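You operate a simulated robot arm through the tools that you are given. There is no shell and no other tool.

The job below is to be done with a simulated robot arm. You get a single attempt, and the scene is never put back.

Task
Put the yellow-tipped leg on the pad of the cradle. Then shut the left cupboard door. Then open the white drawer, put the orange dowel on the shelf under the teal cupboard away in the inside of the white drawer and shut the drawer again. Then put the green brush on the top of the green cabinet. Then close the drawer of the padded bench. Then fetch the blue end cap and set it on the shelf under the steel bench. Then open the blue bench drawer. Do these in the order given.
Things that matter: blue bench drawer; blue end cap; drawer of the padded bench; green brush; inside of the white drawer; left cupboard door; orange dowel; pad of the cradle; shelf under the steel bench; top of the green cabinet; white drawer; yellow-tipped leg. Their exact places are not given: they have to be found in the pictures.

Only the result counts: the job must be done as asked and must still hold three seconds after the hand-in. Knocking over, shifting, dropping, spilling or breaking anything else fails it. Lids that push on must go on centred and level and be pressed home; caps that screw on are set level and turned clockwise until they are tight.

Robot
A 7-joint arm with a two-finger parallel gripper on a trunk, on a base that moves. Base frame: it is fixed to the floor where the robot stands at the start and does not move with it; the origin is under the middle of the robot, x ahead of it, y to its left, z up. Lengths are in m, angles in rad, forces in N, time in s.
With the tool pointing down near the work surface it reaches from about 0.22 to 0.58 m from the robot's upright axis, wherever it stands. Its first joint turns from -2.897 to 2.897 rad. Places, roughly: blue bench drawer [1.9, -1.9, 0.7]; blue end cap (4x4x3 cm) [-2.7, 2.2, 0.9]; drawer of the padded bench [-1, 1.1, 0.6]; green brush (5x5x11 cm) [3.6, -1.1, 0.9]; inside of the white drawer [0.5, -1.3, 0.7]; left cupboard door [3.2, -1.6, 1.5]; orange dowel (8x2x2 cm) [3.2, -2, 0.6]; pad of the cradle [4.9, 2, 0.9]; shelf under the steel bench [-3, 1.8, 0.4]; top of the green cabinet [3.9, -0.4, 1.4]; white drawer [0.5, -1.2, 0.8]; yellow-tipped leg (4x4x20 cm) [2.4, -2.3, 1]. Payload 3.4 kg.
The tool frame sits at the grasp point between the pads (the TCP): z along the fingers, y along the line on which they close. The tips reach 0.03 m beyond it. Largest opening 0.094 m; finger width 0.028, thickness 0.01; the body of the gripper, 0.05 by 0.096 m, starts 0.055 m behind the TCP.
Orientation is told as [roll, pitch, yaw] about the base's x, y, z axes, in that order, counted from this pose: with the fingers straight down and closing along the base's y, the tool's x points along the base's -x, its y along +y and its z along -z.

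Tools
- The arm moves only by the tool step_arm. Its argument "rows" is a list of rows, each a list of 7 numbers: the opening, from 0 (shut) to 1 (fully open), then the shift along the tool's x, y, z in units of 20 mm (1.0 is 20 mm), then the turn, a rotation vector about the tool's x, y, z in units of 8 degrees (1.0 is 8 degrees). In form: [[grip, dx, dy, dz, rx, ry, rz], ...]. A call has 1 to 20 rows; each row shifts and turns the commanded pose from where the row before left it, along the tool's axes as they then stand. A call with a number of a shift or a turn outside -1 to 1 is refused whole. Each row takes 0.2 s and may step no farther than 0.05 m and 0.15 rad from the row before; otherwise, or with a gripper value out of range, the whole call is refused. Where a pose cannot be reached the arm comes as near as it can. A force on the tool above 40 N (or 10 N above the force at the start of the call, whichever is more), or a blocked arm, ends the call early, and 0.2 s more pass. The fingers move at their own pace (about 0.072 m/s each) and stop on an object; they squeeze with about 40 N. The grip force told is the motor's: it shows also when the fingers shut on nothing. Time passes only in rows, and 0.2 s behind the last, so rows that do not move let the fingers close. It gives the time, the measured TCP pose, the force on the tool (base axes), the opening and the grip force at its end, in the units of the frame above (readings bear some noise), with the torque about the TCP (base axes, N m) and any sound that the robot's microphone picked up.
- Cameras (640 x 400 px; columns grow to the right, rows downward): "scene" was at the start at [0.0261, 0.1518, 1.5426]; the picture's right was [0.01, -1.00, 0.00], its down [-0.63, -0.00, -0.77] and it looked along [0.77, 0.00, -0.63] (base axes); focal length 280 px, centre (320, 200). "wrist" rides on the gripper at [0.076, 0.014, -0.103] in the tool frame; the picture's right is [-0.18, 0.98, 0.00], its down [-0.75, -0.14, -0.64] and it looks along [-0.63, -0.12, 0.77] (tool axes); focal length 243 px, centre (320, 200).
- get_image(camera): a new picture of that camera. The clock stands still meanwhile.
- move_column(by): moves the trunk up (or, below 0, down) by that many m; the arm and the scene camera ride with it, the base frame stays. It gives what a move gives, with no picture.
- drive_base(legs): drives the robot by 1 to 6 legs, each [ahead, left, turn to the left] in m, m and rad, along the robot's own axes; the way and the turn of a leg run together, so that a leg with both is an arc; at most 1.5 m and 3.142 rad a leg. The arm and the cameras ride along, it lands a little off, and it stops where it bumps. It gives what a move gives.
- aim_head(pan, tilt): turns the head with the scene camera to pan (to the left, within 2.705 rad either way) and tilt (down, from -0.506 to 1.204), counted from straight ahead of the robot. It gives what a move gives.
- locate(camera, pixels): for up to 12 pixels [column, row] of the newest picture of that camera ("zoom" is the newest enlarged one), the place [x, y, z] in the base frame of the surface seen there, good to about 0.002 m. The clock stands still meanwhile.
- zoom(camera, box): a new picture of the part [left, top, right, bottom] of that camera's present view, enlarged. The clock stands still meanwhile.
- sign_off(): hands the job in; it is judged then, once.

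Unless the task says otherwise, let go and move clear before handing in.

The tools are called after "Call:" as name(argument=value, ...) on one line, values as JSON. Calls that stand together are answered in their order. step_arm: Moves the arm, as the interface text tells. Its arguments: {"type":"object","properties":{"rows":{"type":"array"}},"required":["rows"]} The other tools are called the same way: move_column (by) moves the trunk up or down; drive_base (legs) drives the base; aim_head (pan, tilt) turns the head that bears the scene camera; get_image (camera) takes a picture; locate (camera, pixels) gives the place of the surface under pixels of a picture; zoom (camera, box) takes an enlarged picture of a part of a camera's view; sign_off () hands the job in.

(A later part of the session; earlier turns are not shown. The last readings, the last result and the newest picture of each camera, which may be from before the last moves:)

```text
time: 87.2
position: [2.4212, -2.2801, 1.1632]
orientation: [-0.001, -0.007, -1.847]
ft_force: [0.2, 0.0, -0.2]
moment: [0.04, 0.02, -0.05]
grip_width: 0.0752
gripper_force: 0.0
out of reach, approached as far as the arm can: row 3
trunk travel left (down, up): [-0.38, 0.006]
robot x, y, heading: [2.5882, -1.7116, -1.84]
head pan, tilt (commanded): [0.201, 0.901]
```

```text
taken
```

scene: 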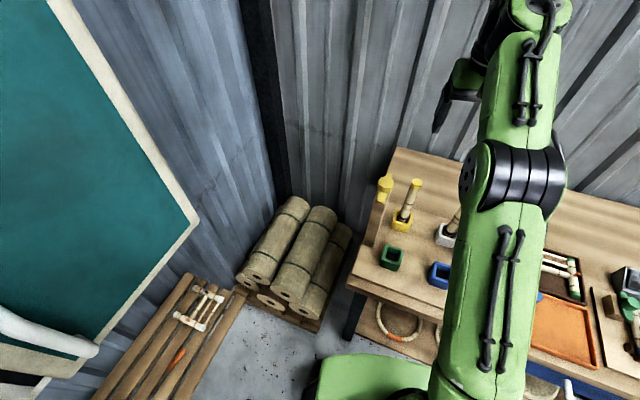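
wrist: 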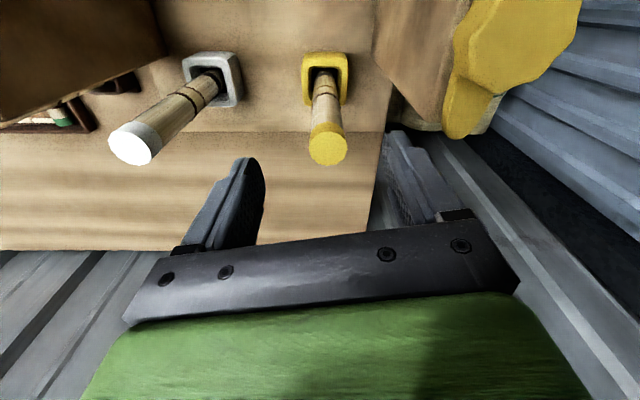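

The TCP is almost over the leg, 9 mm short. Going down to z≈1.068 with a slight forward shift.

Call:
step_arm(rows=[[0.8, 0, 0.02, 0.8, 0, 0, 0], [0.8, -0.1, 0.03, 0.8, 0, 0, 0], [0.8, -0.15, 0.03, 0.8, 0, 0, 0], [0.8, -0.1, 0.03, 0.8, 0, 0, 0], [0.8, -0.1, 0.03, 0.8, 0, 0, 0], [0.8, 0, 0, 0.8, 0, 0, 0], [0.8, 0, 0, 0, 0, 0, 0]])

Call:
get_image(camera="wrist")

Call:
get_image(camera="scene")

```text
time: 88.8
position: [2.421, -2.2875, 1.0677]
orientation: [-0.002, -0.005, -1.848]
ft_force: [0.1, 0.2, -0.4]
moment: [0.0, 0.01, 0.02]
grip_width: 0.0751
gripper_force: 0.0
trunk travel left (down, up): [-0.38, 0.006]
robot x, y, heading: [2.5861, -1.7064, -1.842]
head pan, tilt (commanded): [0.201, 0.901]
```

```text
taken
```

wrist: 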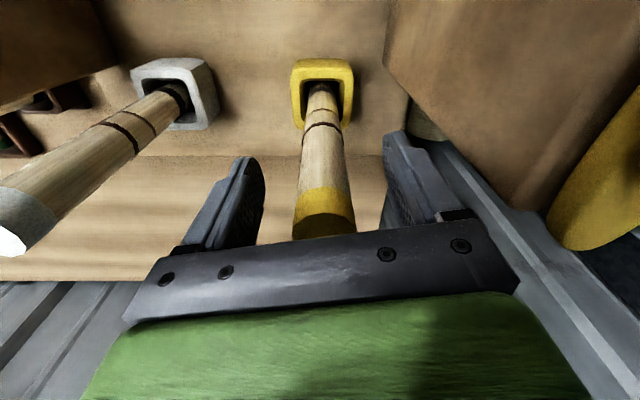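

```text
taken
```

scene: 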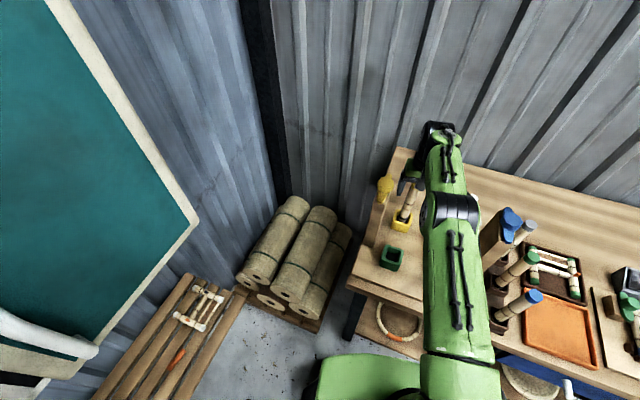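

The leg stands between the fingers. I'll go down another 1 cm and close.

Call:
step_arm(rows=[[0.8, 0, 0, 0.55, 0, 0, 0], [0.4, 0, 0, 0, 0, 0, 0], [0.0, 0, 0, 0, 0, 0, 0], [0.0, 0, 0, 0, 0, 0, 0], [0.0, 0, 0, 0, 0, 0, 0], [0.0, 0, 0, 0, 0, 0, 0]])

Call:
get_image(camera="wrist")

```text
time: 90.2
position: [2.4218, -2.2886, 1.058]
orientation: [-0.001, -0.007, -1.848]
ft_force: [-0.3, -0.3, 1.4]
moment: [-0.04, 0.03, -0.03]
grip_width: 0.0314
gripper_force: 39.9
trunk travel left (down, up): [-0.38, 0.006]
robot x, y, heading: [2.5838, -1.711, -1.846]
head pan, tilt (commanded): [0.201, 0.901]
```

```text
taken
```

wrist: 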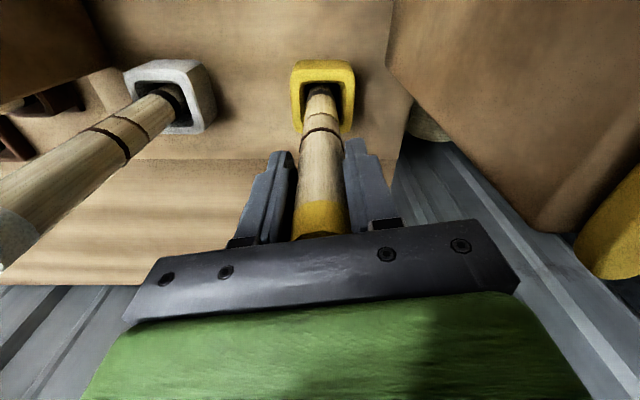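

Gripped at 31 mm width. Lifting straight up, then pulling back toward the robot.

Call:
step_arm(rows=[[0, 0, 0, -0.7, 0, 0, 0], [0, 0, 0, -0.8, 0, 0, 0], [0, 0, 0, -0.8, 0, 0, 0], [0, 0, 0, -0.8, 0, 0, 0], [0, 0, 0, -0.8, 0, 0, 0], [0, 1, 0, -0.4, 0, 0, 0], [0, 1, 0, -0.8, 0, 0, 0], [0, 1, 0, -0.8, 0, 0, 0], [0, 1, 0, -0.8, 0, 0, 0], [0, 1, 0, -0.8, 0, 0, 0], [0, 1, 0, -1, 0, 0, 0], [0, 1, 0, -1, 0, 0, 0], [0, 1, 0, -1, 0, 0, 0], [0, 0.6, 0, -1, 0, 0, 0], [0, 0, 0, 0, 0, 0, 0]])

Call:
get_image(camera="wrist")

Call:
get_image(camera="scene")

```text
time: 93.4
position: [2.4692, -2.1202, 1.286]
orientation: [-0.003, -0.005, -1.848]
ft_force: [-0.8, 0.0, -1.1]
moment: [0.03, 0.05, 0.0]
grip_width: 0.0315
gripper_force: 39.9
out of reach, approached as far as the arm can: row 4
trunk travel left (down, up): [-0.38, 0.006]
robot x, y, heading: [2.5842, -1.7081, -1.844]
head pan, tilt (commanded): [0.201, 0.901]
```

```text
taken
```

wrist: 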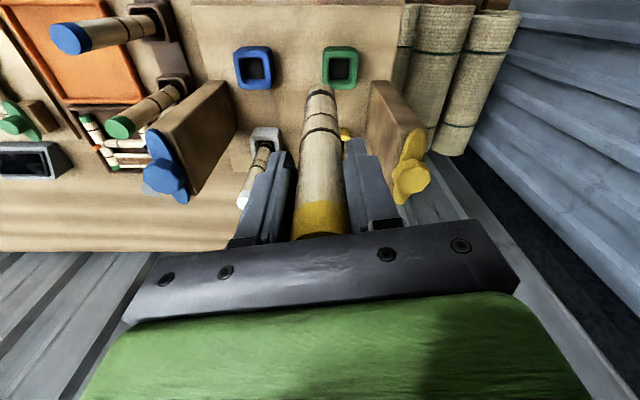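

```text
taken
```

scene: 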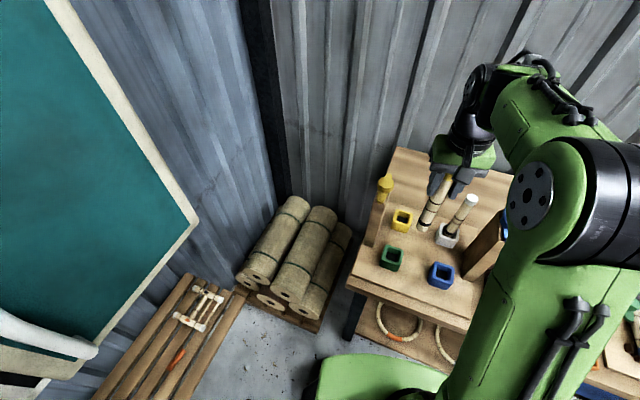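

The leg is out of its socket and held upright. Now I'll drive to the cradle bench along the same free route.

Call:
drive_base(legs=[[-0.74, -0.4, 0], [0, 0, 1.844], [0.7, 1.1, 0], [0.45, 1.15, 0], [0.3, 0.75, 0]])

Call:
aim_head(pan=0.0, tilt=0.6)

Call:
get_image(camera="scene")

Call:
get_image(camera="wrist")

```text
time: 118.3
position: [4.3147, 2.096, 1.2855]
orientation: [-0.001, -0.008, -0.019]
ft_force: [-0.8, -0.8, -0.1]
moment: [0.02, -0.03, 0.03]
grip_width: 0.0305
gripper_force: 40.4
trunk travel left (down, up): [-0.38, 0.006]
robot x, y, heading: [3.8858, 2.1028, -0.014]
head pan, tilt (commanded): [0.201, 0.901]
```

```text
time: 119.1
position: [4.3142, 2.0973, 1.2866]
orientation: [-0.004, -0.007, -0.019]
ft_force: [0.9, 0.8, -1.0]
moment: [0.01, -0.02, 0.01]
grip_width: 0.0306
gripper_force: 39.8
trunk travel left (down, up): [-0.38, 0.006]
robot x, y, heading: [3.8861, 2.1081, -0.012]
head pan, tilt (commanded): [0.0, 0.6]
```

```text
taken
```

scene: 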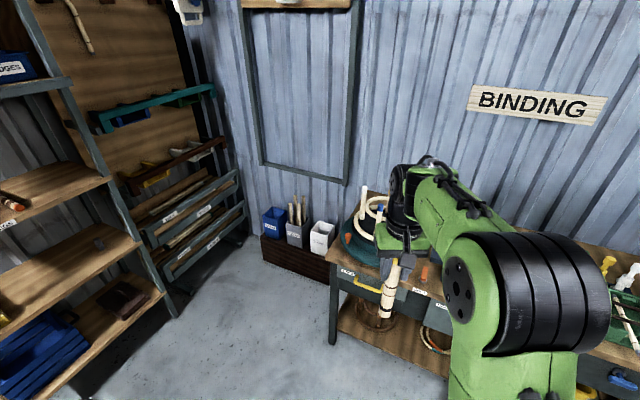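

```text
taken
```

wrist: 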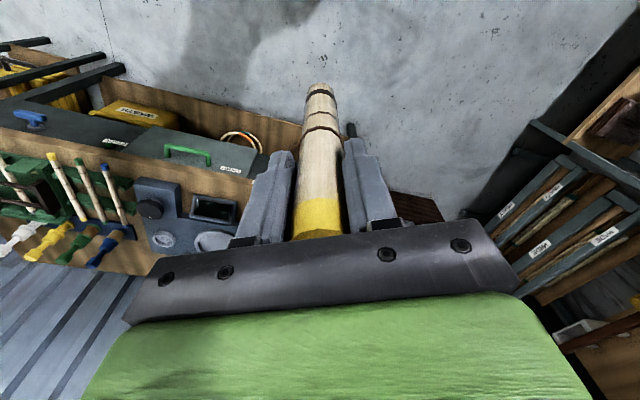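

The arm hides the cradle; I'll check clearances to the left shelves before moving closer.

Call:
locate(camera="scene", pixels=[[175, 315], [248, 235], [265, 255], [330, 270], [334, 342], [160, 240], [130, 250], [333, 262], [385, 310]])

Call:
drive_base(legs=[[0.3, 0.06, 0], [0, 0, -0.8]])

Call:
aim_head(pan=0.5, tilt=0.8)

Call:
get_image(camera="scene")

```text
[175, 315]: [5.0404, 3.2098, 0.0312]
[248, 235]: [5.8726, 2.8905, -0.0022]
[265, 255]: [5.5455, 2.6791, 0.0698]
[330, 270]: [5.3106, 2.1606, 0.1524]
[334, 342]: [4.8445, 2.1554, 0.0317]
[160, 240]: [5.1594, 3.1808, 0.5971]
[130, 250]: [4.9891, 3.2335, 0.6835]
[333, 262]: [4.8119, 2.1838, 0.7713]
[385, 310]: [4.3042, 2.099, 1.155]
```

```text
time: 123.3
position: [4.4777, 1.8486, 1.2859]
orientation: [-0.001, -0.006, -0.822]
ft_force: [-0.3, 0.6, 0.1]
moment: [-0.04, -0.04, -0.01]
grip_width: 0.0299
gripper_force: 40.2
trunk travel left (down, up): [-0.38, 0.006]
robot x, y, heading: [4.1886, 2.1615, -0.814]
head pan, tilt (commanded): [0.0, 0.6]
```

```text
time: 124.2
position: [4.4759, 1.8479, 1.2857]
orientation: [-0.002, -0.006, -0.822]
ft_force: [-0.1, 0.1, -0.7]
moment: [0.02, 0.02, 0.02]
grip_width: 0.0298
gripper_force: 39.5
trunk travel left (down, up): [-0.38, 0.006]
robot x, y, heading: [4.1851, 2.1609, -0.812]
head pan, tilt (commanded): [0.499, 0.799]
```

```text
taken
```

scene: 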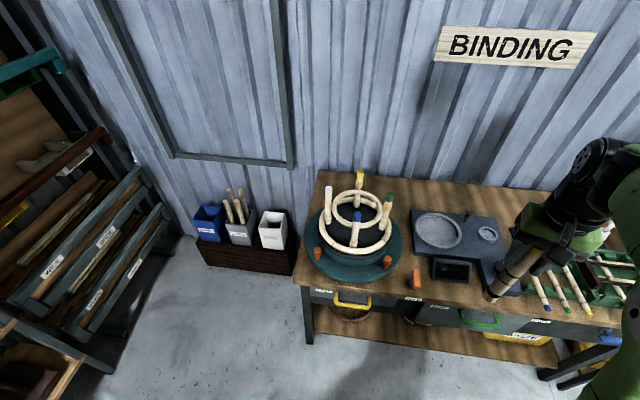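

Now the cradle with the upturned stool is unobstructed at (355,225). Enlarging and measuring.

Call:
zoom(camera="scene", box=[295, 160, 415, 285])

Call:
locate(camera="zoom", pixels=[[175, 100], [335, 60], [490, 125], [330, 180], [300, 180], [400, 190], [350, 130], [350, 230], [300, 275], [440, 250], [210, 190], [350, 310]])

Call:
get_image(camera="wrist")

```text
3.20 times, centred on (355, 222) of scene
```

zoom: 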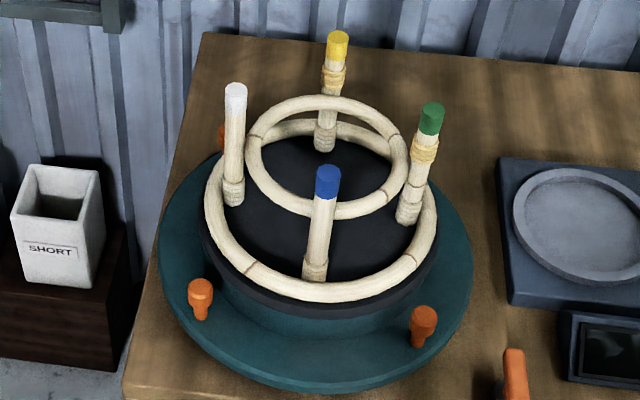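

```text
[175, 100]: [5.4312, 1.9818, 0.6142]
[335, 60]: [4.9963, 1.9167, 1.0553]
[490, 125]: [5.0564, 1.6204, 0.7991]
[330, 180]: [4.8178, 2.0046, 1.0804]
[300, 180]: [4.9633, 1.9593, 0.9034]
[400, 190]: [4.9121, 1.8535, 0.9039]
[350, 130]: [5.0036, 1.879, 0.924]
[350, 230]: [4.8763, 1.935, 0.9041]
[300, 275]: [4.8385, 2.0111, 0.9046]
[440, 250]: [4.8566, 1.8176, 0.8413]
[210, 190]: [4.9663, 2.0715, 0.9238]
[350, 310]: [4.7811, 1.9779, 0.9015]
```

```text
taken
```

wrist: 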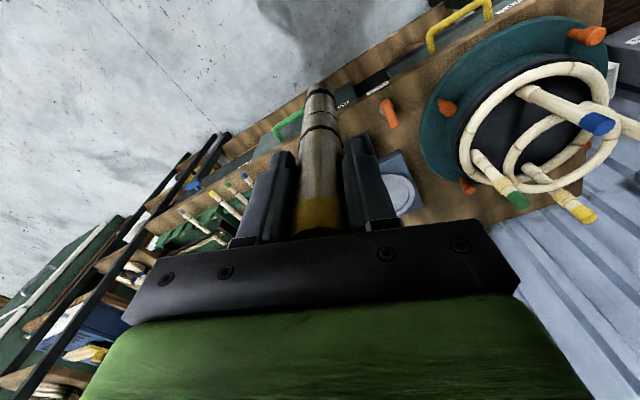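

I'll measure the post tops and the upper ring to find the free middle.

Call:
locate(camera="zoom", pixels=[[432, 108], [236, 92], [338, 38], [328, 172], [255, 150], [403, 160], [330, 104], [300, 206], [380, 200], [270, 120], [390, 125], [258, 175]])

Call:
zoom(camera="wrist", box=[230, 70, 430, 250])

Call:
locate(camera="wrist", pixels=[[319, 92], [320, 130], [318, 220], [300, 220], [336, 220], [308, 130], [332, 130]])

```text
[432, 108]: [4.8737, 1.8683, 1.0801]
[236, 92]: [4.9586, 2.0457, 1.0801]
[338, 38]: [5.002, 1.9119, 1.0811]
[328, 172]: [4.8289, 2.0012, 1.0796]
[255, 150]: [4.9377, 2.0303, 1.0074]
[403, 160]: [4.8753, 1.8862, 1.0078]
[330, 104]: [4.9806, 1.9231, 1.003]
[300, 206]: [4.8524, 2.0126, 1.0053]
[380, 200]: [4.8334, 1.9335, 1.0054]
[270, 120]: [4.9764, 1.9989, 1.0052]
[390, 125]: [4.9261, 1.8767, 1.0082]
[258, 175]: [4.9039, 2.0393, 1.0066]
```

```text
2.22 times, centred on (330, 160) of wrist
```

zoom: 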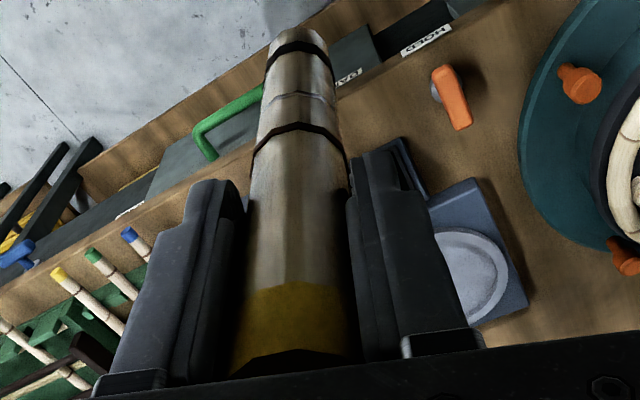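

```text
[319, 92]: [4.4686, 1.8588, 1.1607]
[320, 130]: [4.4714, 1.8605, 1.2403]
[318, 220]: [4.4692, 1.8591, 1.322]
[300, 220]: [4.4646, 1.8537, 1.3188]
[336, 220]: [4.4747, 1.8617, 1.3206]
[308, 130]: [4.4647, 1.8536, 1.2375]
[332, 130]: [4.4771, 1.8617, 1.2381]
```

The free middle of the upper ring is at about (4.911,1.959); pad at z 0.9045, ring top ≈1.01, post tops 1.08. I'll raise the leg a bit, turn and drive to about (4.43,2.155).

Call:
step_arm(rows=[[0, 0, 0, -1, 0, 0, 0], [0, 0, 0, -1, 0, 0, 0], [0, 0, 0, 0, 0, 0, 0]])

Call:
drive_base(legs=[[0, 0, 0.42], [0.228, 0.088, 0]])

Call:
aim_head(pan=0.1, tilt=1.0)

Call:
get_image(camera="scene")

Call:
get_image(camera="wrist")

```text
time: 125.0
position: [4.477, 1.8486, 1.3263]
orientation: [-0.001, -0.006, -0.822]
ft_force: [0.1, -0.4, -0.5]
moment: [0.02, -0.02, -0.01]
grip_width: 0.0301
gripper_force: 40.1
trunk travel left (down, up): [-0.38, 0.006]
robot x, y, heading: [4.1854, 2.1618, -0.816]
head pan, tilt (commanded): [0.499, 0.799]
```

```text
time: 128.0
position: [4.8234, 1.9858, 1.3259]
orientation: [0.0, -0.007, -0.403]
ft_force: [-0.3, -0.4, -1.1]
moment: [0.01, 0.03, -0.01]
grip_width: 0.0301
gripper_force: 40.1
trunk travel left (down, up): [-0.38, 0.006]
robot x, y, heading: [4.4332, 2.1577, -0.398]
head pan, tilt (commanded): [0.499, 0.799]
```

```text
time: 128.9
position: [4.8229, 1.9865, 1.3268]
orientation: [-0.002, -0.007, -0.402]
ft_force: [-0.5, 0.7, -1.1]
moment: [0.01, 0.01, -0.01]
grip_width: 0.0301
gripper_force: 40.5
trunk travel left (down, up): [-0.38, 0.006]
robot x, y, heading: [4.4333, 2.1557, -0.397]
head pan, tilt (commanded): [0.099, 1.0]
```

```text
taken
```

scene: 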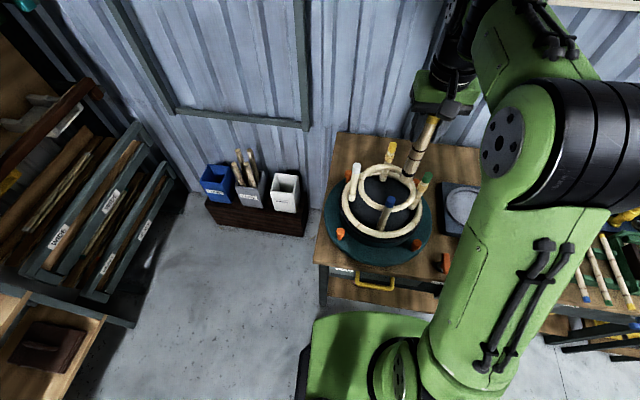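

```text
taken
```

wrist: 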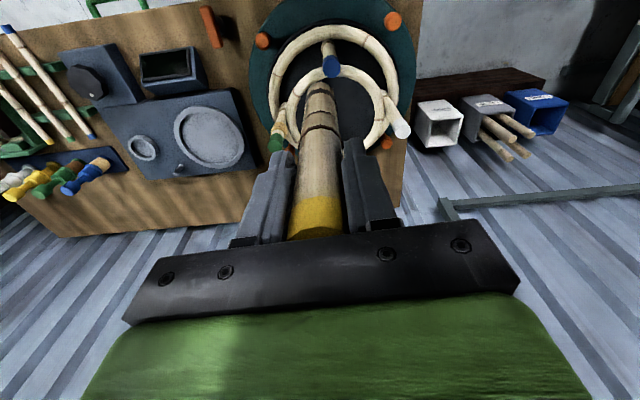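

The TCP needs to shift 0.092 m forward and 9 mm left to be over the middle. I'll do that while lowering slightly.

Call:
step_arm(rows=[[0, -0.77, 0.077, 0.3, 0, 0, 0], [0, -0.77, 0.077, 0.3, 0, 0, 0], [0, -0.77, 0.077, 0.3, 0, 0, 0], [0, -0.77, 0.077, 0.4, 0, 0, 0], [0, -0.77, 0.077, 0.5, 0, 0, 0], [0, -0.77, 0.077, 0.5, 0, 0, 0], [0, 0, 0, 0, 0, 0, 0]])

Call:
get_image(camera="scene")

Call:
get_image(camera="wrist")

```text
time: 130.5
position: [4.912, 1.9593, 1.2816]
orientation: [0.0, -0.006, -0.402]
ft_force: [-0.2, 0.2, 0.3]
moment: [-0.01, -0.01, -0.02]
grip_width: 0.0298
gripper_force: 39.6
trunk travel left (down, up): [-0.38, 0.006]
robot x, y, heading: [4.4296, 2.1588, -0.393]
head pan, tilt (commanded): [0.099, 1.0]
```

```text
taken
```

scene: 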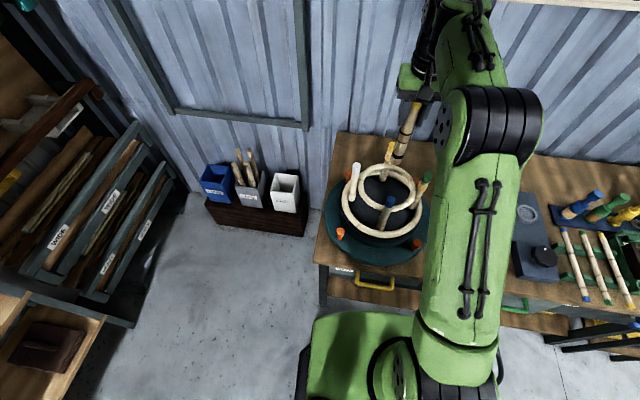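

```text
taken
```

wrist: 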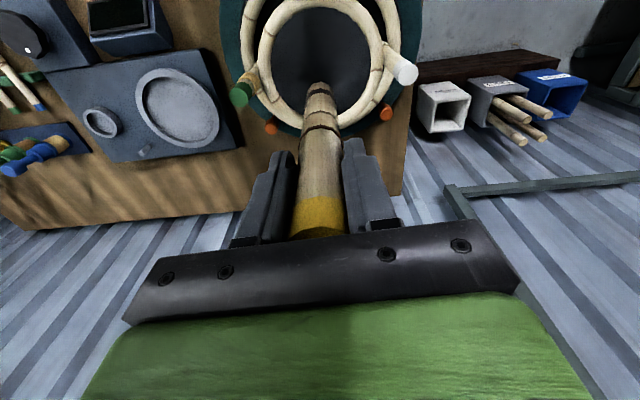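

The leg is above the middle of the ring. I'll lower in stages, first to z≈1.13 (leg end ≈0.97, inside the upper ring).

Call:
step_arm(rows=[[0, 0, 0, 0.9, 0, 0, 0], [0, 0, 0, 0.9, 0, 0, 0], [0, 0, 0, 0.9, 0, 0, 0], [0, 0, 0, 0.8, 0, 0, 0], [0, 0, 0, 0.8, 0, 0, 0], [0, 0, 0, 0.8, 0, 0, 0], [0, 0, 0, 0.8, 0, 0, 0], [0, 0, 0, 0.8, 0, 0, 0], [0, 0, 0, 0.8, 0, 0, 0], [0, 0, 0, 0, 0, 0, 0]])

Call:
get_image(camera="wrist")

Call:
zoom(camera="scene", box=[320, 100, 460, 270])

```text
time: 132.7
position: [4.9121, 1.9582, 1.1297]
orientation: [-0.001, -0.005, -0.404]
ft_force: [0.2, 0.2, -1.2]
moment: [0.01, 0.0, 0.0]
grip_width: 0.0299
gripper_force: 40.1
trunk travel left (down, up): [-0.38, 0.006]
robot x, y, heading: [4.4301, 2.1528, -0.395]
head pan, tilt (commanded): [0.099, 1.0]
```

```text
taken
```

wrist: 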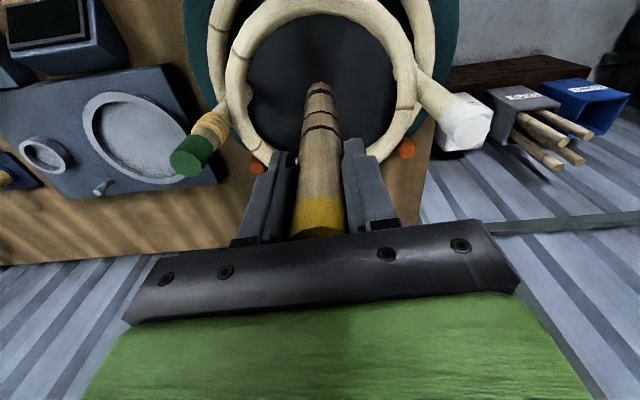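

```text
2.35 times, centred on (390, 185) of scene
```

zoom: 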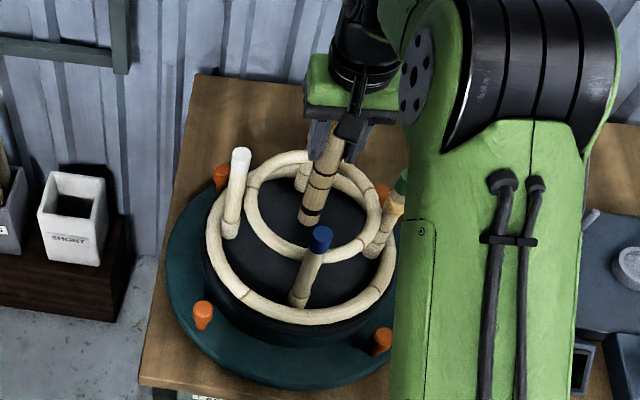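

The leg is centred in the ring. Lowering to just above the pad, then creeping down to contact.

Call:
step_arm(rows=[[0, 0, 0, 0.6, 0, 0, 0], [0, 0, 0, 0.6, 0, 0, 0], [0, 0, 0, 0.6, 0, 0, 0], [0, 0, 0, 0.6, 0, 0, 0], [0, 0, 0, 0.3, 0, 0, 0], [0, 0, 0, 0, 0, 0, 0]])

Call:
get_image(camera="wrist")

```text
time: 134.1
position: [4.9128, 1.9572, 1.0764]
orientation: [-0.001, -0.005, -0.405]
ft_force: [1.0, -1.4, 0.0]
moment: [0.03, -0.01, -0.03]
grip_width: 0.0297
gripper_force: 40.1
trunk travel left (down, up): [-0.38, 0.006]
robot x, y, heading: [4.4307, 2.1536, -0.401]
head pan, tilt (commanded): [0.099, 1.0]
```

```text
taken
```

wrist: 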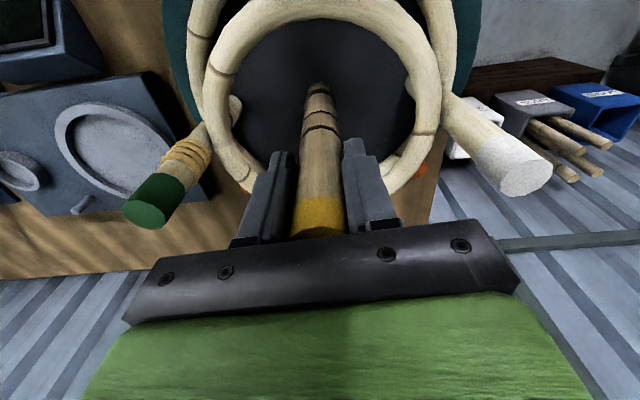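

Call:
step_arm(rows=[[0, 0, 0, 0.15, 0, 0, 0], [0, 0, 0, 0.15, 0, 0, 0], [0, 0, 0, 0, 0, 0, 0]])

Call:
zoom(camera="wrist", box=[240, 50, 400, 250])

Call:
locate(camera="zoom", pixels=[[320, 72], [320, 62], [320, 100], [340, 60], [300, 150]])

```text
time: 134.9
position: [4.9126, 1.9585, 1.0701]
orientation: [-0.002, -0.007, -0.404]
ft_force: [-0.3, -0.9, -0.8]
moment: [-0.01, 0.0, -0.03]
grip_width: 0.0299
gripper_force: 39.9
trunk travel left (down, up): [-0.38, 0.006]
robot x, y, heading: [4.4336, 2.1542, -0.398]
head pan, tilt (commanded): [0.099, 1.0]
```

```text
2.00 times, centred on (320, 150) of wrist
```

zoom: 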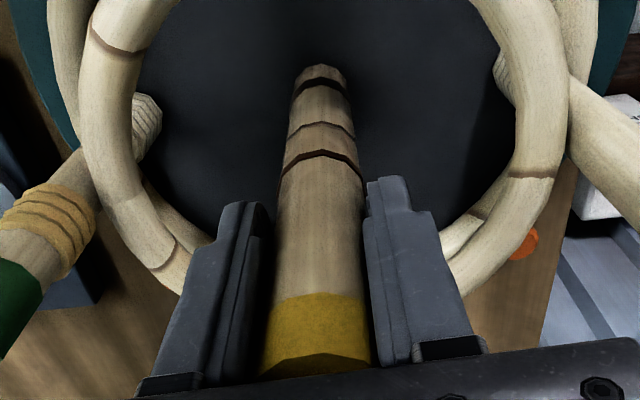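

```text
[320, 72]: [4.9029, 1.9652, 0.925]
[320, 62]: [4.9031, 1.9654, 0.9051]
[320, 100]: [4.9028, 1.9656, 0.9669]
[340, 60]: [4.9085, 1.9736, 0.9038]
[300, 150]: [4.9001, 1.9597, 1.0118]
```

The leg end is a few millimetres above the pad. Creeping down in 2 mm steps.

Call:
step_arm(rows=[[0, 0, 0, 0.1, 0, 0, 0], [0, 0, 0, 0.1, 0, 0, 0], [0, 0, 0, 0, 0, 0, 0]])

```text
time: 135.7
position: [4.9115, 1.9577, 1.0668]
orientation: [-0.003, -0.004, -0.403]
ft_force: [0.6, -0.4, -0.8]
moment: [-0.01, 0.02, 0.0]
grip_width: 0.0298
gripper_force: 40.2
trunk travel left (down, up): [-0.38, 0.006]
robot x, y, heading: [4.4273, 2.1546, -0.4]
head pan, tilt (commanded): [0.099, 1.0]
```

Call:
step_arm(rows=[[0, 0, 0, 0.1, 0, 0, 0], [0, 0, 0, 0, 0, 0, 0]])

Call:
step_arm(rows=[[0, 0, 0, 0.1, 0, 0, 0], [0, 0, 0, 0, 0, 0, 0]])

```text
time: 136.3
position: [4.9117, 1.9571, 1.0647]
orientation: [-0.002, -0.008, -0.404]
ft_force: [-0.2, -0.1, 1.9]
moment: [0.09, 0.1, 0.02]
grip_width: 0.0299
gripper_force: 40.0
trunk travel left (down, up): [-0.38, 0.006]
robot x, y, heading: [4.4326, 2.1531, -0.397]
head pan, tilt (commanded): [0.099, 1.0]
```

```text
time: 136.9
position: [4.9108, 1.9579, 1.0649]
orientation: [-0.001, -0.01, -0.402]
ft_force: [-1.6, 0.4, 17.7]
moment: [0.09, 0.3, 0.02]
grip_width: 0.0296
gripper_force: 39.8
trunk travel left (down, up): [-0.38, 0.006]
robot x, y, heading: [4.4302, 2.1551, -0.4]
head pan, tilt (commanded): [0.099, 1.0]
```

The leg touches the pad (17.7 N). I'll ease off about 1.5 mm and open the fingers gradually.

Call:
step_arm(rows=[[0, 0, 0, -0.07, 0, 0, 0], [0, 0, 0, 0, 0, 0, 0]])

Call:
step_arm(rows=[[0.36, 0, 0, 0, 0, 0, 0], [0.4, 0, 0, 0, 0, 0, 0], [0.5, 0, 0, 0, 0, 0, 0], [0.6, 0, 0, 0, 0, 0, 0], [0.7, 0, 0, 0, 0, 0, 0], [0.7, 0, 0, 0, 0, 0, 0]])

Call:
get_image(camera="wrist")

```text
time: 137.5
position: [4.9129, 1.9574, 1.0648]
orientation: [0.0, -0.007, -0.404]
ft_force: [1.6, -0.5, 11.0]
moment: [-0.03, -0.17, 0.02]
grip_width: 0.0296
gripper_force: 40.1
trunk travel left (down, up): [-0.38, 0.006]
robot x, y, heading: [4.4347, 2.154, -0.398]
head pan, tilt (commanded): [0.099, 1.0]
```

```text
time: 138.9
position: [4.9119, 1.958, 1.0633]
orientation: [-0.002, -0.009, -0.403]
ft_force: [-0.9, -0.9, 0.1]
moment: [0.03, 0.03, -0.02]
grip_width: 0.0658
gripper_force: 0.1
trunk travel left (down, up): [-0.38, 0.006]
robot x, y, heading: [4.4331, 2.1523, -0.4]
head pan, tilt (commanded): [0.099, 1.0]
```

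```text
taken
```

wrist: 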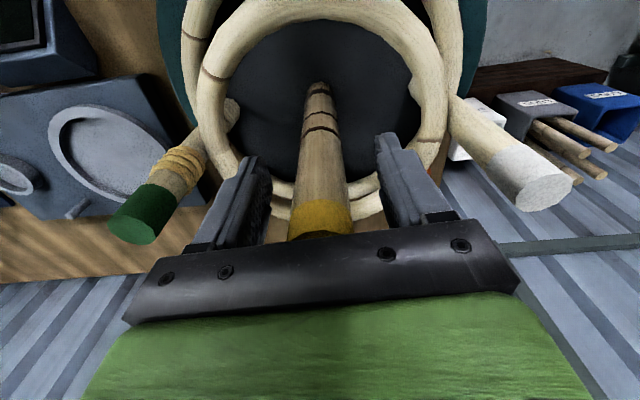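

The leg stands free on the pad with the fingers open. I'll raise the gripper straight up and look again.

Call:
step_arm(rows=[[0.7, 0, 0, -0.5, 0, 0, 0], [0.7, 0, 0, -0.5, 0, 0, 0], [0.7, 0, 0, -0.8, 0, 0, 0], [0.7, 0, 0, -0.8, 0, 0, 0], [0.7, 0, 0, -0.8, 0, 0, 0], [0.7, 0, 0, -1, 0, 0, 0], [0.7, 0, 0, -1, 0, 0, 0], [0.7, 0, 0, -1, 0, 0, 0], [0.7, 0, 0, -1, 0, 0, 0], [0.7, 0, 0, -1, 0, 0, 0], [0.7, 0.5, 0, -1, 0, 0, 0], [0.7, 1, 0, -1, 0, 0, 0], [0.7, 1, 0, -1, 0, 0, 0], [0.7, 1, 0, 0, 0, 0, 0], [0.7, 1, 0, 0, 0, 0, 0]])

Call:
get_image(camera="wrist")

Call:
zoom(camera="scene", box=[310, 100, 470, 280])

```text
time: 142.1
position: [4.827, 1.9937, 1.291]
orientation: [-0.002, -0.007, -0.401]
ft_force: [-0.4, 0.2, 0.3]
moment: [-0.05, 0.01, -0.01]
grip_width: 0.0657
gripper_force: 0.0
trunk travel left (down, up): [-0.38, 0.006]
robot x, y, heading: [4.43, 2.1529, -0.401]
head pan, tilt (commanded): [0.099, 1.0]
```

```text
taken
```

wrist: 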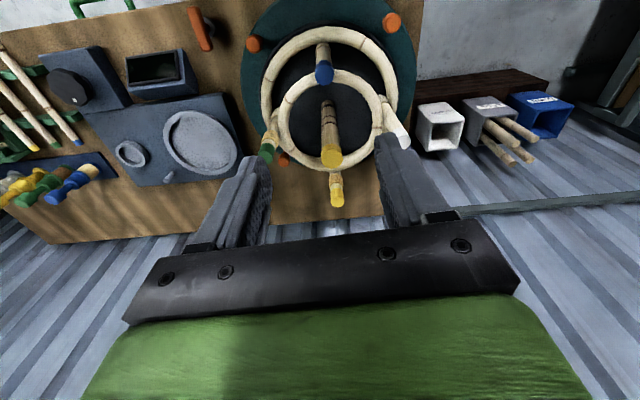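

```text
2.22 times, centred on (390, 190) of scene
```

zoom: 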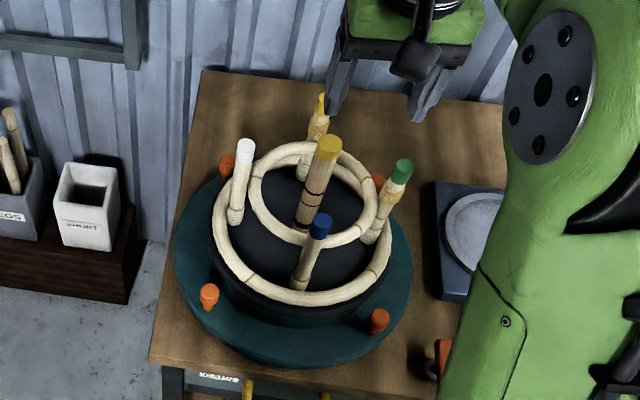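

The yellow-tipped leg stands upright on the pad (zoomed 325,170). Next is the left cupboard door: I'll drive back and around toward it.

Call:
drive_base(legs=[[-0.25, 0, 0], [0, 0, 0.4], [-0.66, -0.86, 0], [-0.55, -1.19, 0], [-0.4, -1.0, -0.75]])

Call:
aim_head(pan=0.3, tilt=0.4)

Call:
get_image(camera="scene")

```text
time: 161.6
position: [2.5841, -0.847, 1.2917]
orientation: [-0.002, -0.006, -0.76]
ft_force: [-0.2, -0.6, -0.2]
moment: [0.01, 0.01, 0.03]
grip_width: 0.0656
gripper_force: 0.1
trunk travel left (down, up): [-0.38, 0.006]
robot x, y, heading: [2.272, -0.5562, -0.752]
head pan, tilt (commanded): [0.099, 1.0]
cut short: leg 5
```

```text
time: 162.6
position: [2.5853, -0.8468, 1.2917]
orientation: [-0.001, -0.009, -0.761]
ft_force: [-0.1, -0.7, -0.1]
moment: [0.01, 0.03, -0.02]
grip_width: 0.0659
gripper_force: 0.1
trunk travel left (down, up): [-0.38, 0.006]
robot x, y, heading: [2.2673, -0.5573, -0.755]
head pan, tilt (commanded): [0.3, 0.4]
```

```text
taken
```

scene: 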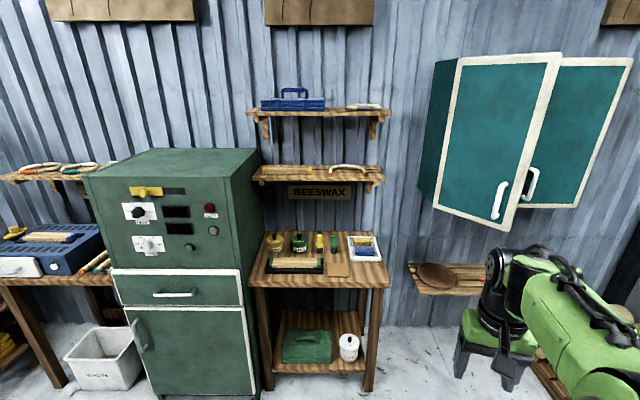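

The base stopped at (2.27,-0.56), and the cupboard with its left door ajar is seen at (490,140). Measuring the door, the table below and the surroundings.

Call:
locate(camera="scene", pixels=[[560, 58], [505, 228], [435, 205], [460, 60], [500, 190], [497, 215], [480, 150], [535, 150], [600, 150], [412, 270], [370, 385], [385, 285]])

Call:
zoom(camera="scene", box=[400, 40, 640, 240])

```text
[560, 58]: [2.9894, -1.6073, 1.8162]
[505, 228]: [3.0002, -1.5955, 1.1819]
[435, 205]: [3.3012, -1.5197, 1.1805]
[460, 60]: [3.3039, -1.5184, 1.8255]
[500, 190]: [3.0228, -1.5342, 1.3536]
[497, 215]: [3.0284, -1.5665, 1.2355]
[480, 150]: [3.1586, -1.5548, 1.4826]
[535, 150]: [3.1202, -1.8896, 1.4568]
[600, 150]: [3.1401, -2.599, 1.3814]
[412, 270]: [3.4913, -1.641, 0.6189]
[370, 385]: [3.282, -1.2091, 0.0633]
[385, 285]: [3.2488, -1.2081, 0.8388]
```

```text
2.00 times, centred on (520, 140) of scene
```

zoom: 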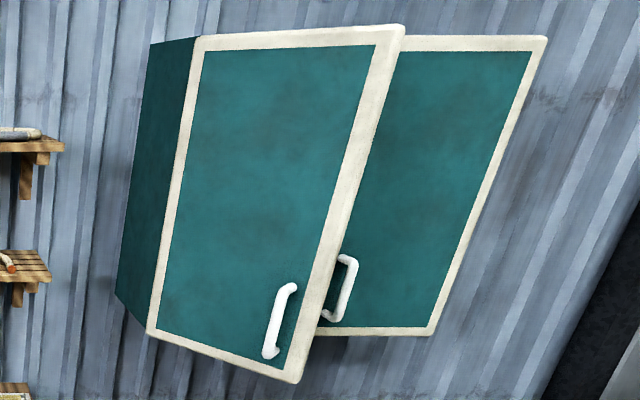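

The left door spans from its hinge (3.30,-1.52) to its edge (2.99,-1.60), z 1.18–1.82, handle at z 1.24–1.40. I'll close the fingers and turn the tool to point forward horizontally before approaching.

Call:
step_arm(rows=[[0.3, 0, 0, 0, 0, -1, 0], [0, 0, 0, 0, 0, -1, 0], [0, 0, 0, 0, 0, -1, 0], [0, 0, 0, 0, 0, -1, 0], [0, 0, 0, 0, 0, -1, 0], [0, 0, 0, 0, 0, -1, 0], [0, 0, 0, 0, 0, -1, 0], [0, 0, 0, 0, 0, -1, 0], [0, 0, 0, 0, 0, -1, 0], [0, 0, 0, 0, 0, -1, 0], [0, 0, 0, 0, 0, -1, 0], [0, 0, 0, 0, 0, -0.25, 0], [0, 0, 0, 0, 0, 0, 0]])

Call:
get_image(camera="scene")

```text
time: 165.4
position: [2.6054, -0.8611, 1.3236]
orientation: [-0.016, -1.506, -0.742]
ft_force: [0.0, -0.3, 0.7]
moment: [-0.02, -0.02, 0.0]
grip_width: 0.0001
gripper_force: 33.2
out of reach, approached as far as the arm can: row 9, 10, 11
trunk travel left (down, up): [-0.38, 0.006]
robot x, y, heading: [2.2667, -0.556, -0.757]
head pan, tilt (commanded): [0.3, 0.4]
```

```text
taken
```

scene: 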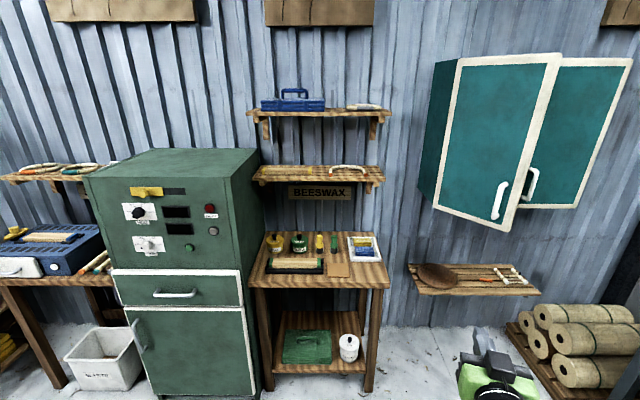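

The tool is nearly horizontal (pitch −1.506). I'll raise it to z≈1.48, slightly forward.

Call:
step_arm(rows=[[0, -1, 0, 0.3, 0, 0, 0], [0, -1, 0, 0.3, 0, 0, 0], [0, -1, 0, 0.3, 0, 0, 0], [0, -1, 0, 0.3, 0, 0, 0], [0, -1, 0, 0.3, 0, 0, 0], [0, -1, 0, 0.3, 0, 0, 0], [0, -1, 0, 0, 0, 0, 0], [0, -1, 0, 0, 0, 0, 0], [0, 0, 0, 0, 0, 0, 0]])

Call:
get_image(camera="scene")

```text
time: 167.4
position: [2.6401, -0.892, 1.4808]
orientation: [-0.02, -1.506, -0.741]
ft_force: [0.3, -0.2, 0.0]
moment: [-0.02, 0.02, 0.0]
grip_width: 0.0
gripper_force: 33.1
trunk travel left (down, up): [-0.38, 0.006]
robot x, y, heading: [2.2706, -0.5592, -0.756]
head pan, tilt (commanded): [0.3, 0.4]
```

```text
taken
```

scene: 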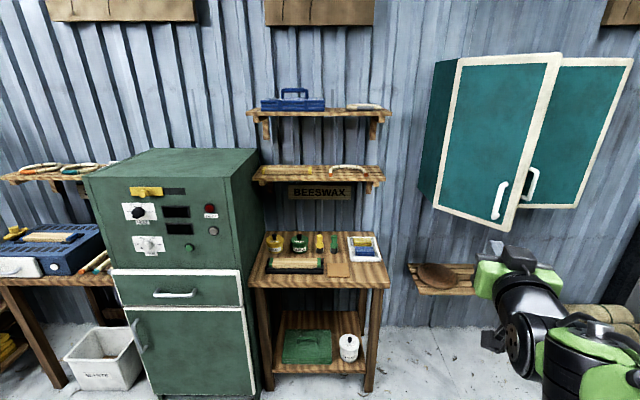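

TCP is now at z 1.48 pointing ahead, 0.50 m from the axis. I'll drive so that the fingertips stand a few centimetres short of the door's face.

Call:
drive_base(legs=[[0, 0, -0.1], [0.65, -0.107, 0]])

Call:
aim_head(pan=0.0, tilt=0.2)

Call:
get_image(camera="scene")

Call:
get_image(camera="wrist")

```text
time: 171.6
position: [2.9484, -1.4852, 1.4808]
orientation: [-0.016, -1.506, -0.845]
ft_force: [0.1, 0.1, 0.0]
moment: [0.01, 0.06, -0.03]
grip_width: 0.0002
gripper_force: 33.2
trunk travel left (down, up): [-0.38, 0.006]
robot x, y, heading: [2.6098, -1.1176, -0.857]
head pan, tilt (commanded): [0.3, 0.4]
```

```text
time: 172.3
position: [2.9479, -1.4846, 1.4808]
orientation: [-0.017, -1.507, -0.846]
ft_force: [-0.4, -0.3, 0.2]
moment: [0.01, 0.0, 0.01]
grip_width: 0.0
gripper_force: 33.5
trunk travel left (down, up): [-0.38, 0.006]
robot x, y, heading: [2.6117, -1.1166, -0.854]
head pan, tilt (commanded): [0.0, 0.201]
```

```text
taken
```

scene: 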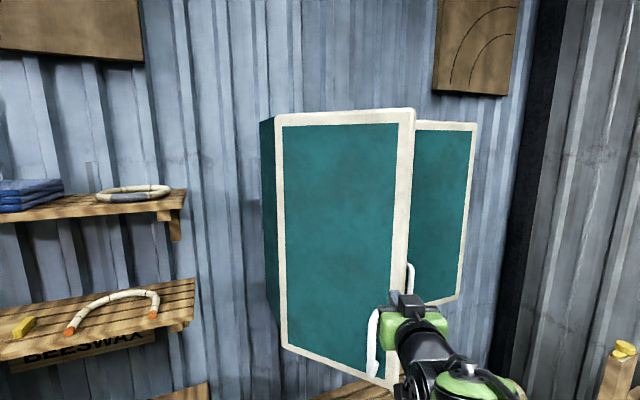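

```text
taken
```

wrist: 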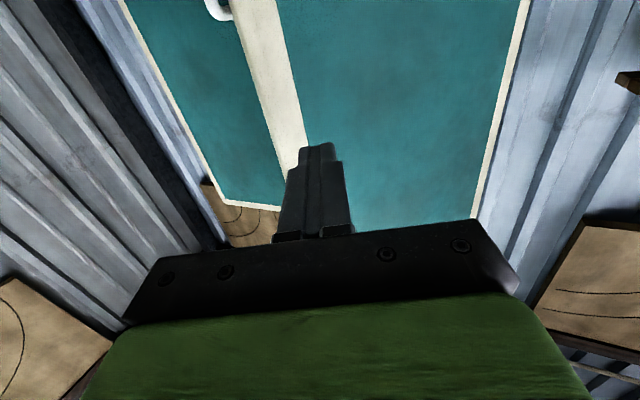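

The fingers aim at the door's face about 4.5 cm from its free edge (wrist picture 315,150). I'll drive 9 cm ahead to near contact, then push with the arm.

Call:
drive_base(legs=[[0.09, 0, 0]])

Call:
step_arm(rows=[[0, 0, 0, 0.5, 0, 0, 0], [0, 0, 0, 0.5, 0, 0, 0], [0, 0, -0.15, 0.7, 0, 0, 0], [0, 0, -0.2, 0.7, 0, 0, 0], [0, 0, -0.25, 0.8, 0, 0, 0], [0, 0, -0.25, 0.8, 0, 0, 0], [0, 0, -0.25, 0.8, 0, 0, 0], [0, 0, -0.2, 0.8, 0, 0, 0]])

Call:
get_image(camera="scene")

Call:
get_image(camera="wrist")

```text
time: 173.5
position: [3.0057, -1.5542, 1.4808]
orientation: [-0.016, -1.503, -0.845]
ft_force: [-0.5, -0.4, -0.6]
moment: [-0.03, 0.0, 0.0]
grip_width: 0.0
gripper_force: 32.9
trunk travel left (down, up): [-0.38, 0.006]
robot x, y, heading: [2.6682, -1.1831, -0.853]
head pan, tilt (commanded): [0.0, 0.201]
```

```text
time: 175.3
position: [3.0609, -1.6558, 1.4744]
orientation: [-0.012, -1.505, -0.849]
ft_force: [0.3, -0.2, 0.0]
moment: [0.01, -0.04, -0.02]
grip_width: 0.0003
gripper_force: 33.4
trunk travel left (down, up): [-0.38, 0.006]
robot x, y, heading: [2.6701, -1.1815, -0.855]
head pan, tilt (commanded): [0.0, 0.201]
```

```text
taken
```

scene: 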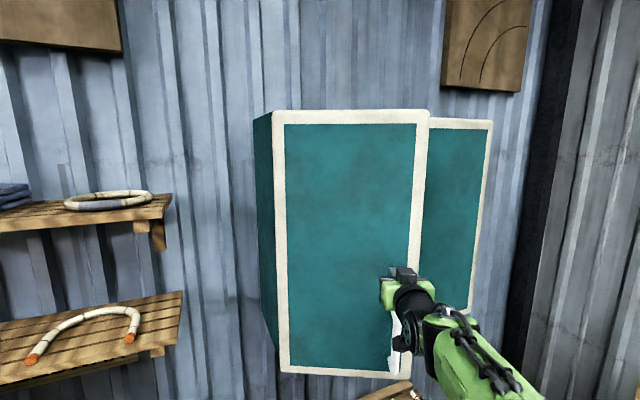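

```text
taken
```

wrist: 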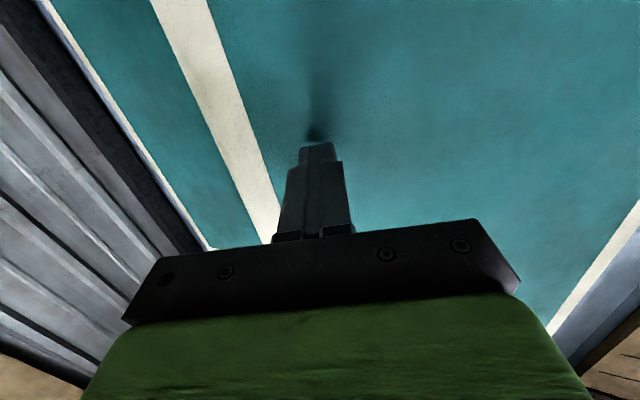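

The door is half shut and the fingers hold on its face. Pushing on, with the arm following the arc.

Call:
step_arm(rows=[[0, 0, 0, 0.8, 0, 0, 0], [0, 0, 0.02, 0.8, 0, 0, 0], [0, 0, 0.1, 0.8, 0, 0, 0], [0, 0, 0.15, 0.8, 0, 0, 0]])

Call:
get_image(camera="scene")

```text
time: 176.3
position: [3.1069, -1.7002, 1.4686]
orientation: [-0.013, -1.504, -0.85]
ft_force: [0.8, -0.5, -0.3]
moment: [0.03, -0.03, -0.01]
grip_width: 0.0001
gripper_force: 33.1
trunk travel left (down, up): [-0.38, 0.006]
robot x, y, heading: [2.6686, -1.1816, -0.859]
head pan, tilt (commanded): [0.0, 0.201]
```

```text
taken
```

scene: 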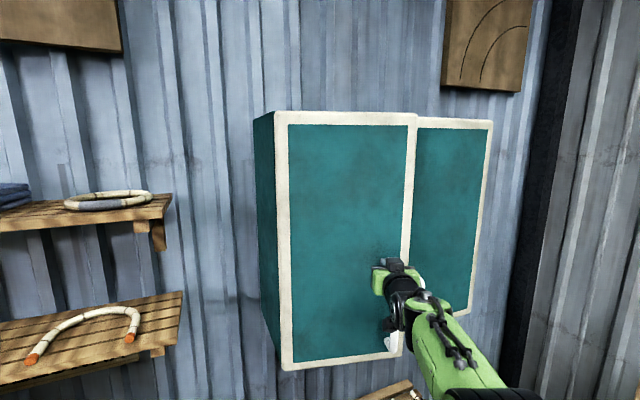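

Nearly shut. Continuing in smaller steps until it seats.

Call:
step_arm(rows=[[0, 0, 0.2, 0.6, 0, 0, 0], [0, 0, 0.2, 0.6, 0, 0, 0], [0, 0, 0.2, 0.6, 0, 0, 0], [0, 0, 0.2, 0.5, 0, 0, 0], [0, 0, 0.2, 0.4, 0, 0, 0]])

Call:
get_image(camera="scene")

```text
time: 177.5
position: [3.1575, -1.7259, 1.4656]
orientation: [-0.016, -1.506, -0.845]
ft_force: [0.1, 0.1, 0.2]
moment: [0.02, 0.0, 0.0]
grip_width: 0.0002
gripper_force: 32.9
trunk travel left (down, up): [-0.38, 0.006]
robot x, y, heading: [2.6688, -1.1835, -0.854]
head pan, tilt (commanded): [0.0, 0.201]
```

```text
taken
```

scene: 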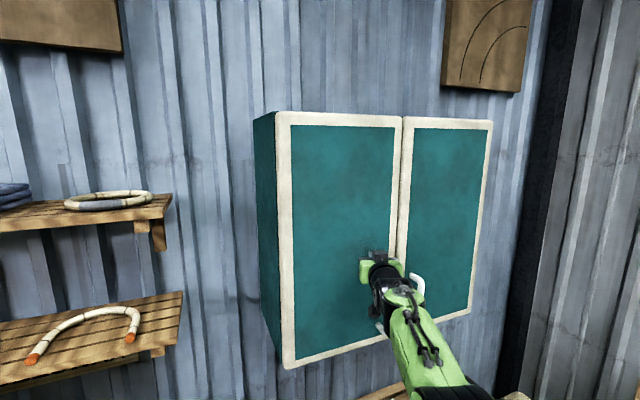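

The door looks nearly flush with the right one. A few more small pushes until it resists.

Call:
step_arm(rows=[[0, 0, 0.12, 0.3, 0, 0, 0], [0, 0, 0.12, 0.3, 0, 0, 0], [0, 0, 0.12, 0.3, 0, 0, 0], [0, 0, 0.12, 0.3, 0, 0, 0]])

Call:
zoom(camera="scene", box=[240, 100, 520, 400])

```text
time: 178.3
position: [3.1656, -1.732, 1.4649]
orientation: [-0.027, -1.502, -0.842]
ft_force: [-22.2, 21.0, -4.4]
moment: [-0.17, -0.15, 0.21]
grip_width: 0.0002
gripper_force: 32.8
trunk travel left (down, up): [-0.38, 0.006]
robot x, y, heading: [2.6719, -1.1807, -0.859]
head pan, tilt (commanded): [0.0, 0.201]
stopped in row 4: the force on the tool passed its limit at 45 N (the readings are from after the stop); the commanded pose is now the measured one
```

```text
1.33 times, centred on (380, 250) of scene
```

zoom: 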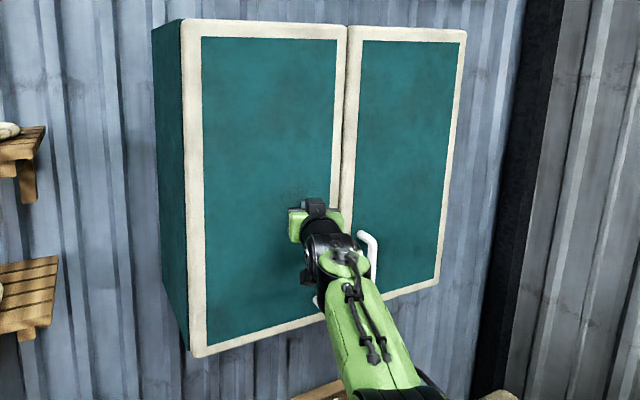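

The door is seated (45 N at the stop). Backing the fingers away and checking it stays shut.

Call:
step_arm(rows=[[0, 0, 0, -0.5, 0, 0, 0], [0, 0, 0, -1, 0, 0, 0], [0, 0, 0, -1, 0, 0, 0], [0, 0, 0, -1, 0, 0, 0], [0, 0, 0, -1, 0, 0, 0], [0, 0, 0, -1, 0, 0, 0], [0, 0, 0, -1, 0, 0, 0], [0, 0, 0, -1, 0, 0, 0]])

Call:
get_image(camera="scene")

Call:
locate(camera="scene", pixels=[[285, 130], [395, 130], [385, 300], [290, 350], [410, 130], [485, 130], [470, 300], [340, 250]])

```text
time: 180.1
position: [3.0747, -1.6216, 1.4724]
orientation: [-0.027, -1.495, -0.84]
ft_force: [-0.2, -0.4, 0.3]
moment: [-0.01, -0.01, 0.0]
grip_width: 0.0
gripper_force: 33.1
trunk travel left (down, up): [-0.38, 0.006]
robot x, y, heading: [2.6666, -1.1839, -0.857]
head pan, tilt (commanded): [0.0, 0.201]
```

```text
taken
```

scene: 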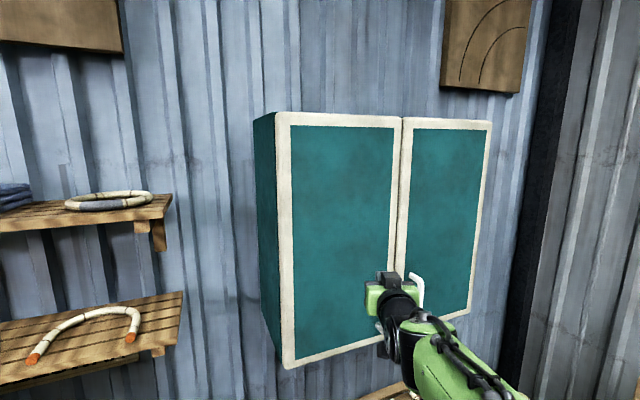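

```text
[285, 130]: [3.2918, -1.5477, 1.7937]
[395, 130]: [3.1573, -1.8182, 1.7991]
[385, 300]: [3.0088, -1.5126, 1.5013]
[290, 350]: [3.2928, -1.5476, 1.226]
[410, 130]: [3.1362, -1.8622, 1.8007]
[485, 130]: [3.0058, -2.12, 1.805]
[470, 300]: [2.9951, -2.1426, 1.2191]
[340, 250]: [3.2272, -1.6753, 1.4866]
```

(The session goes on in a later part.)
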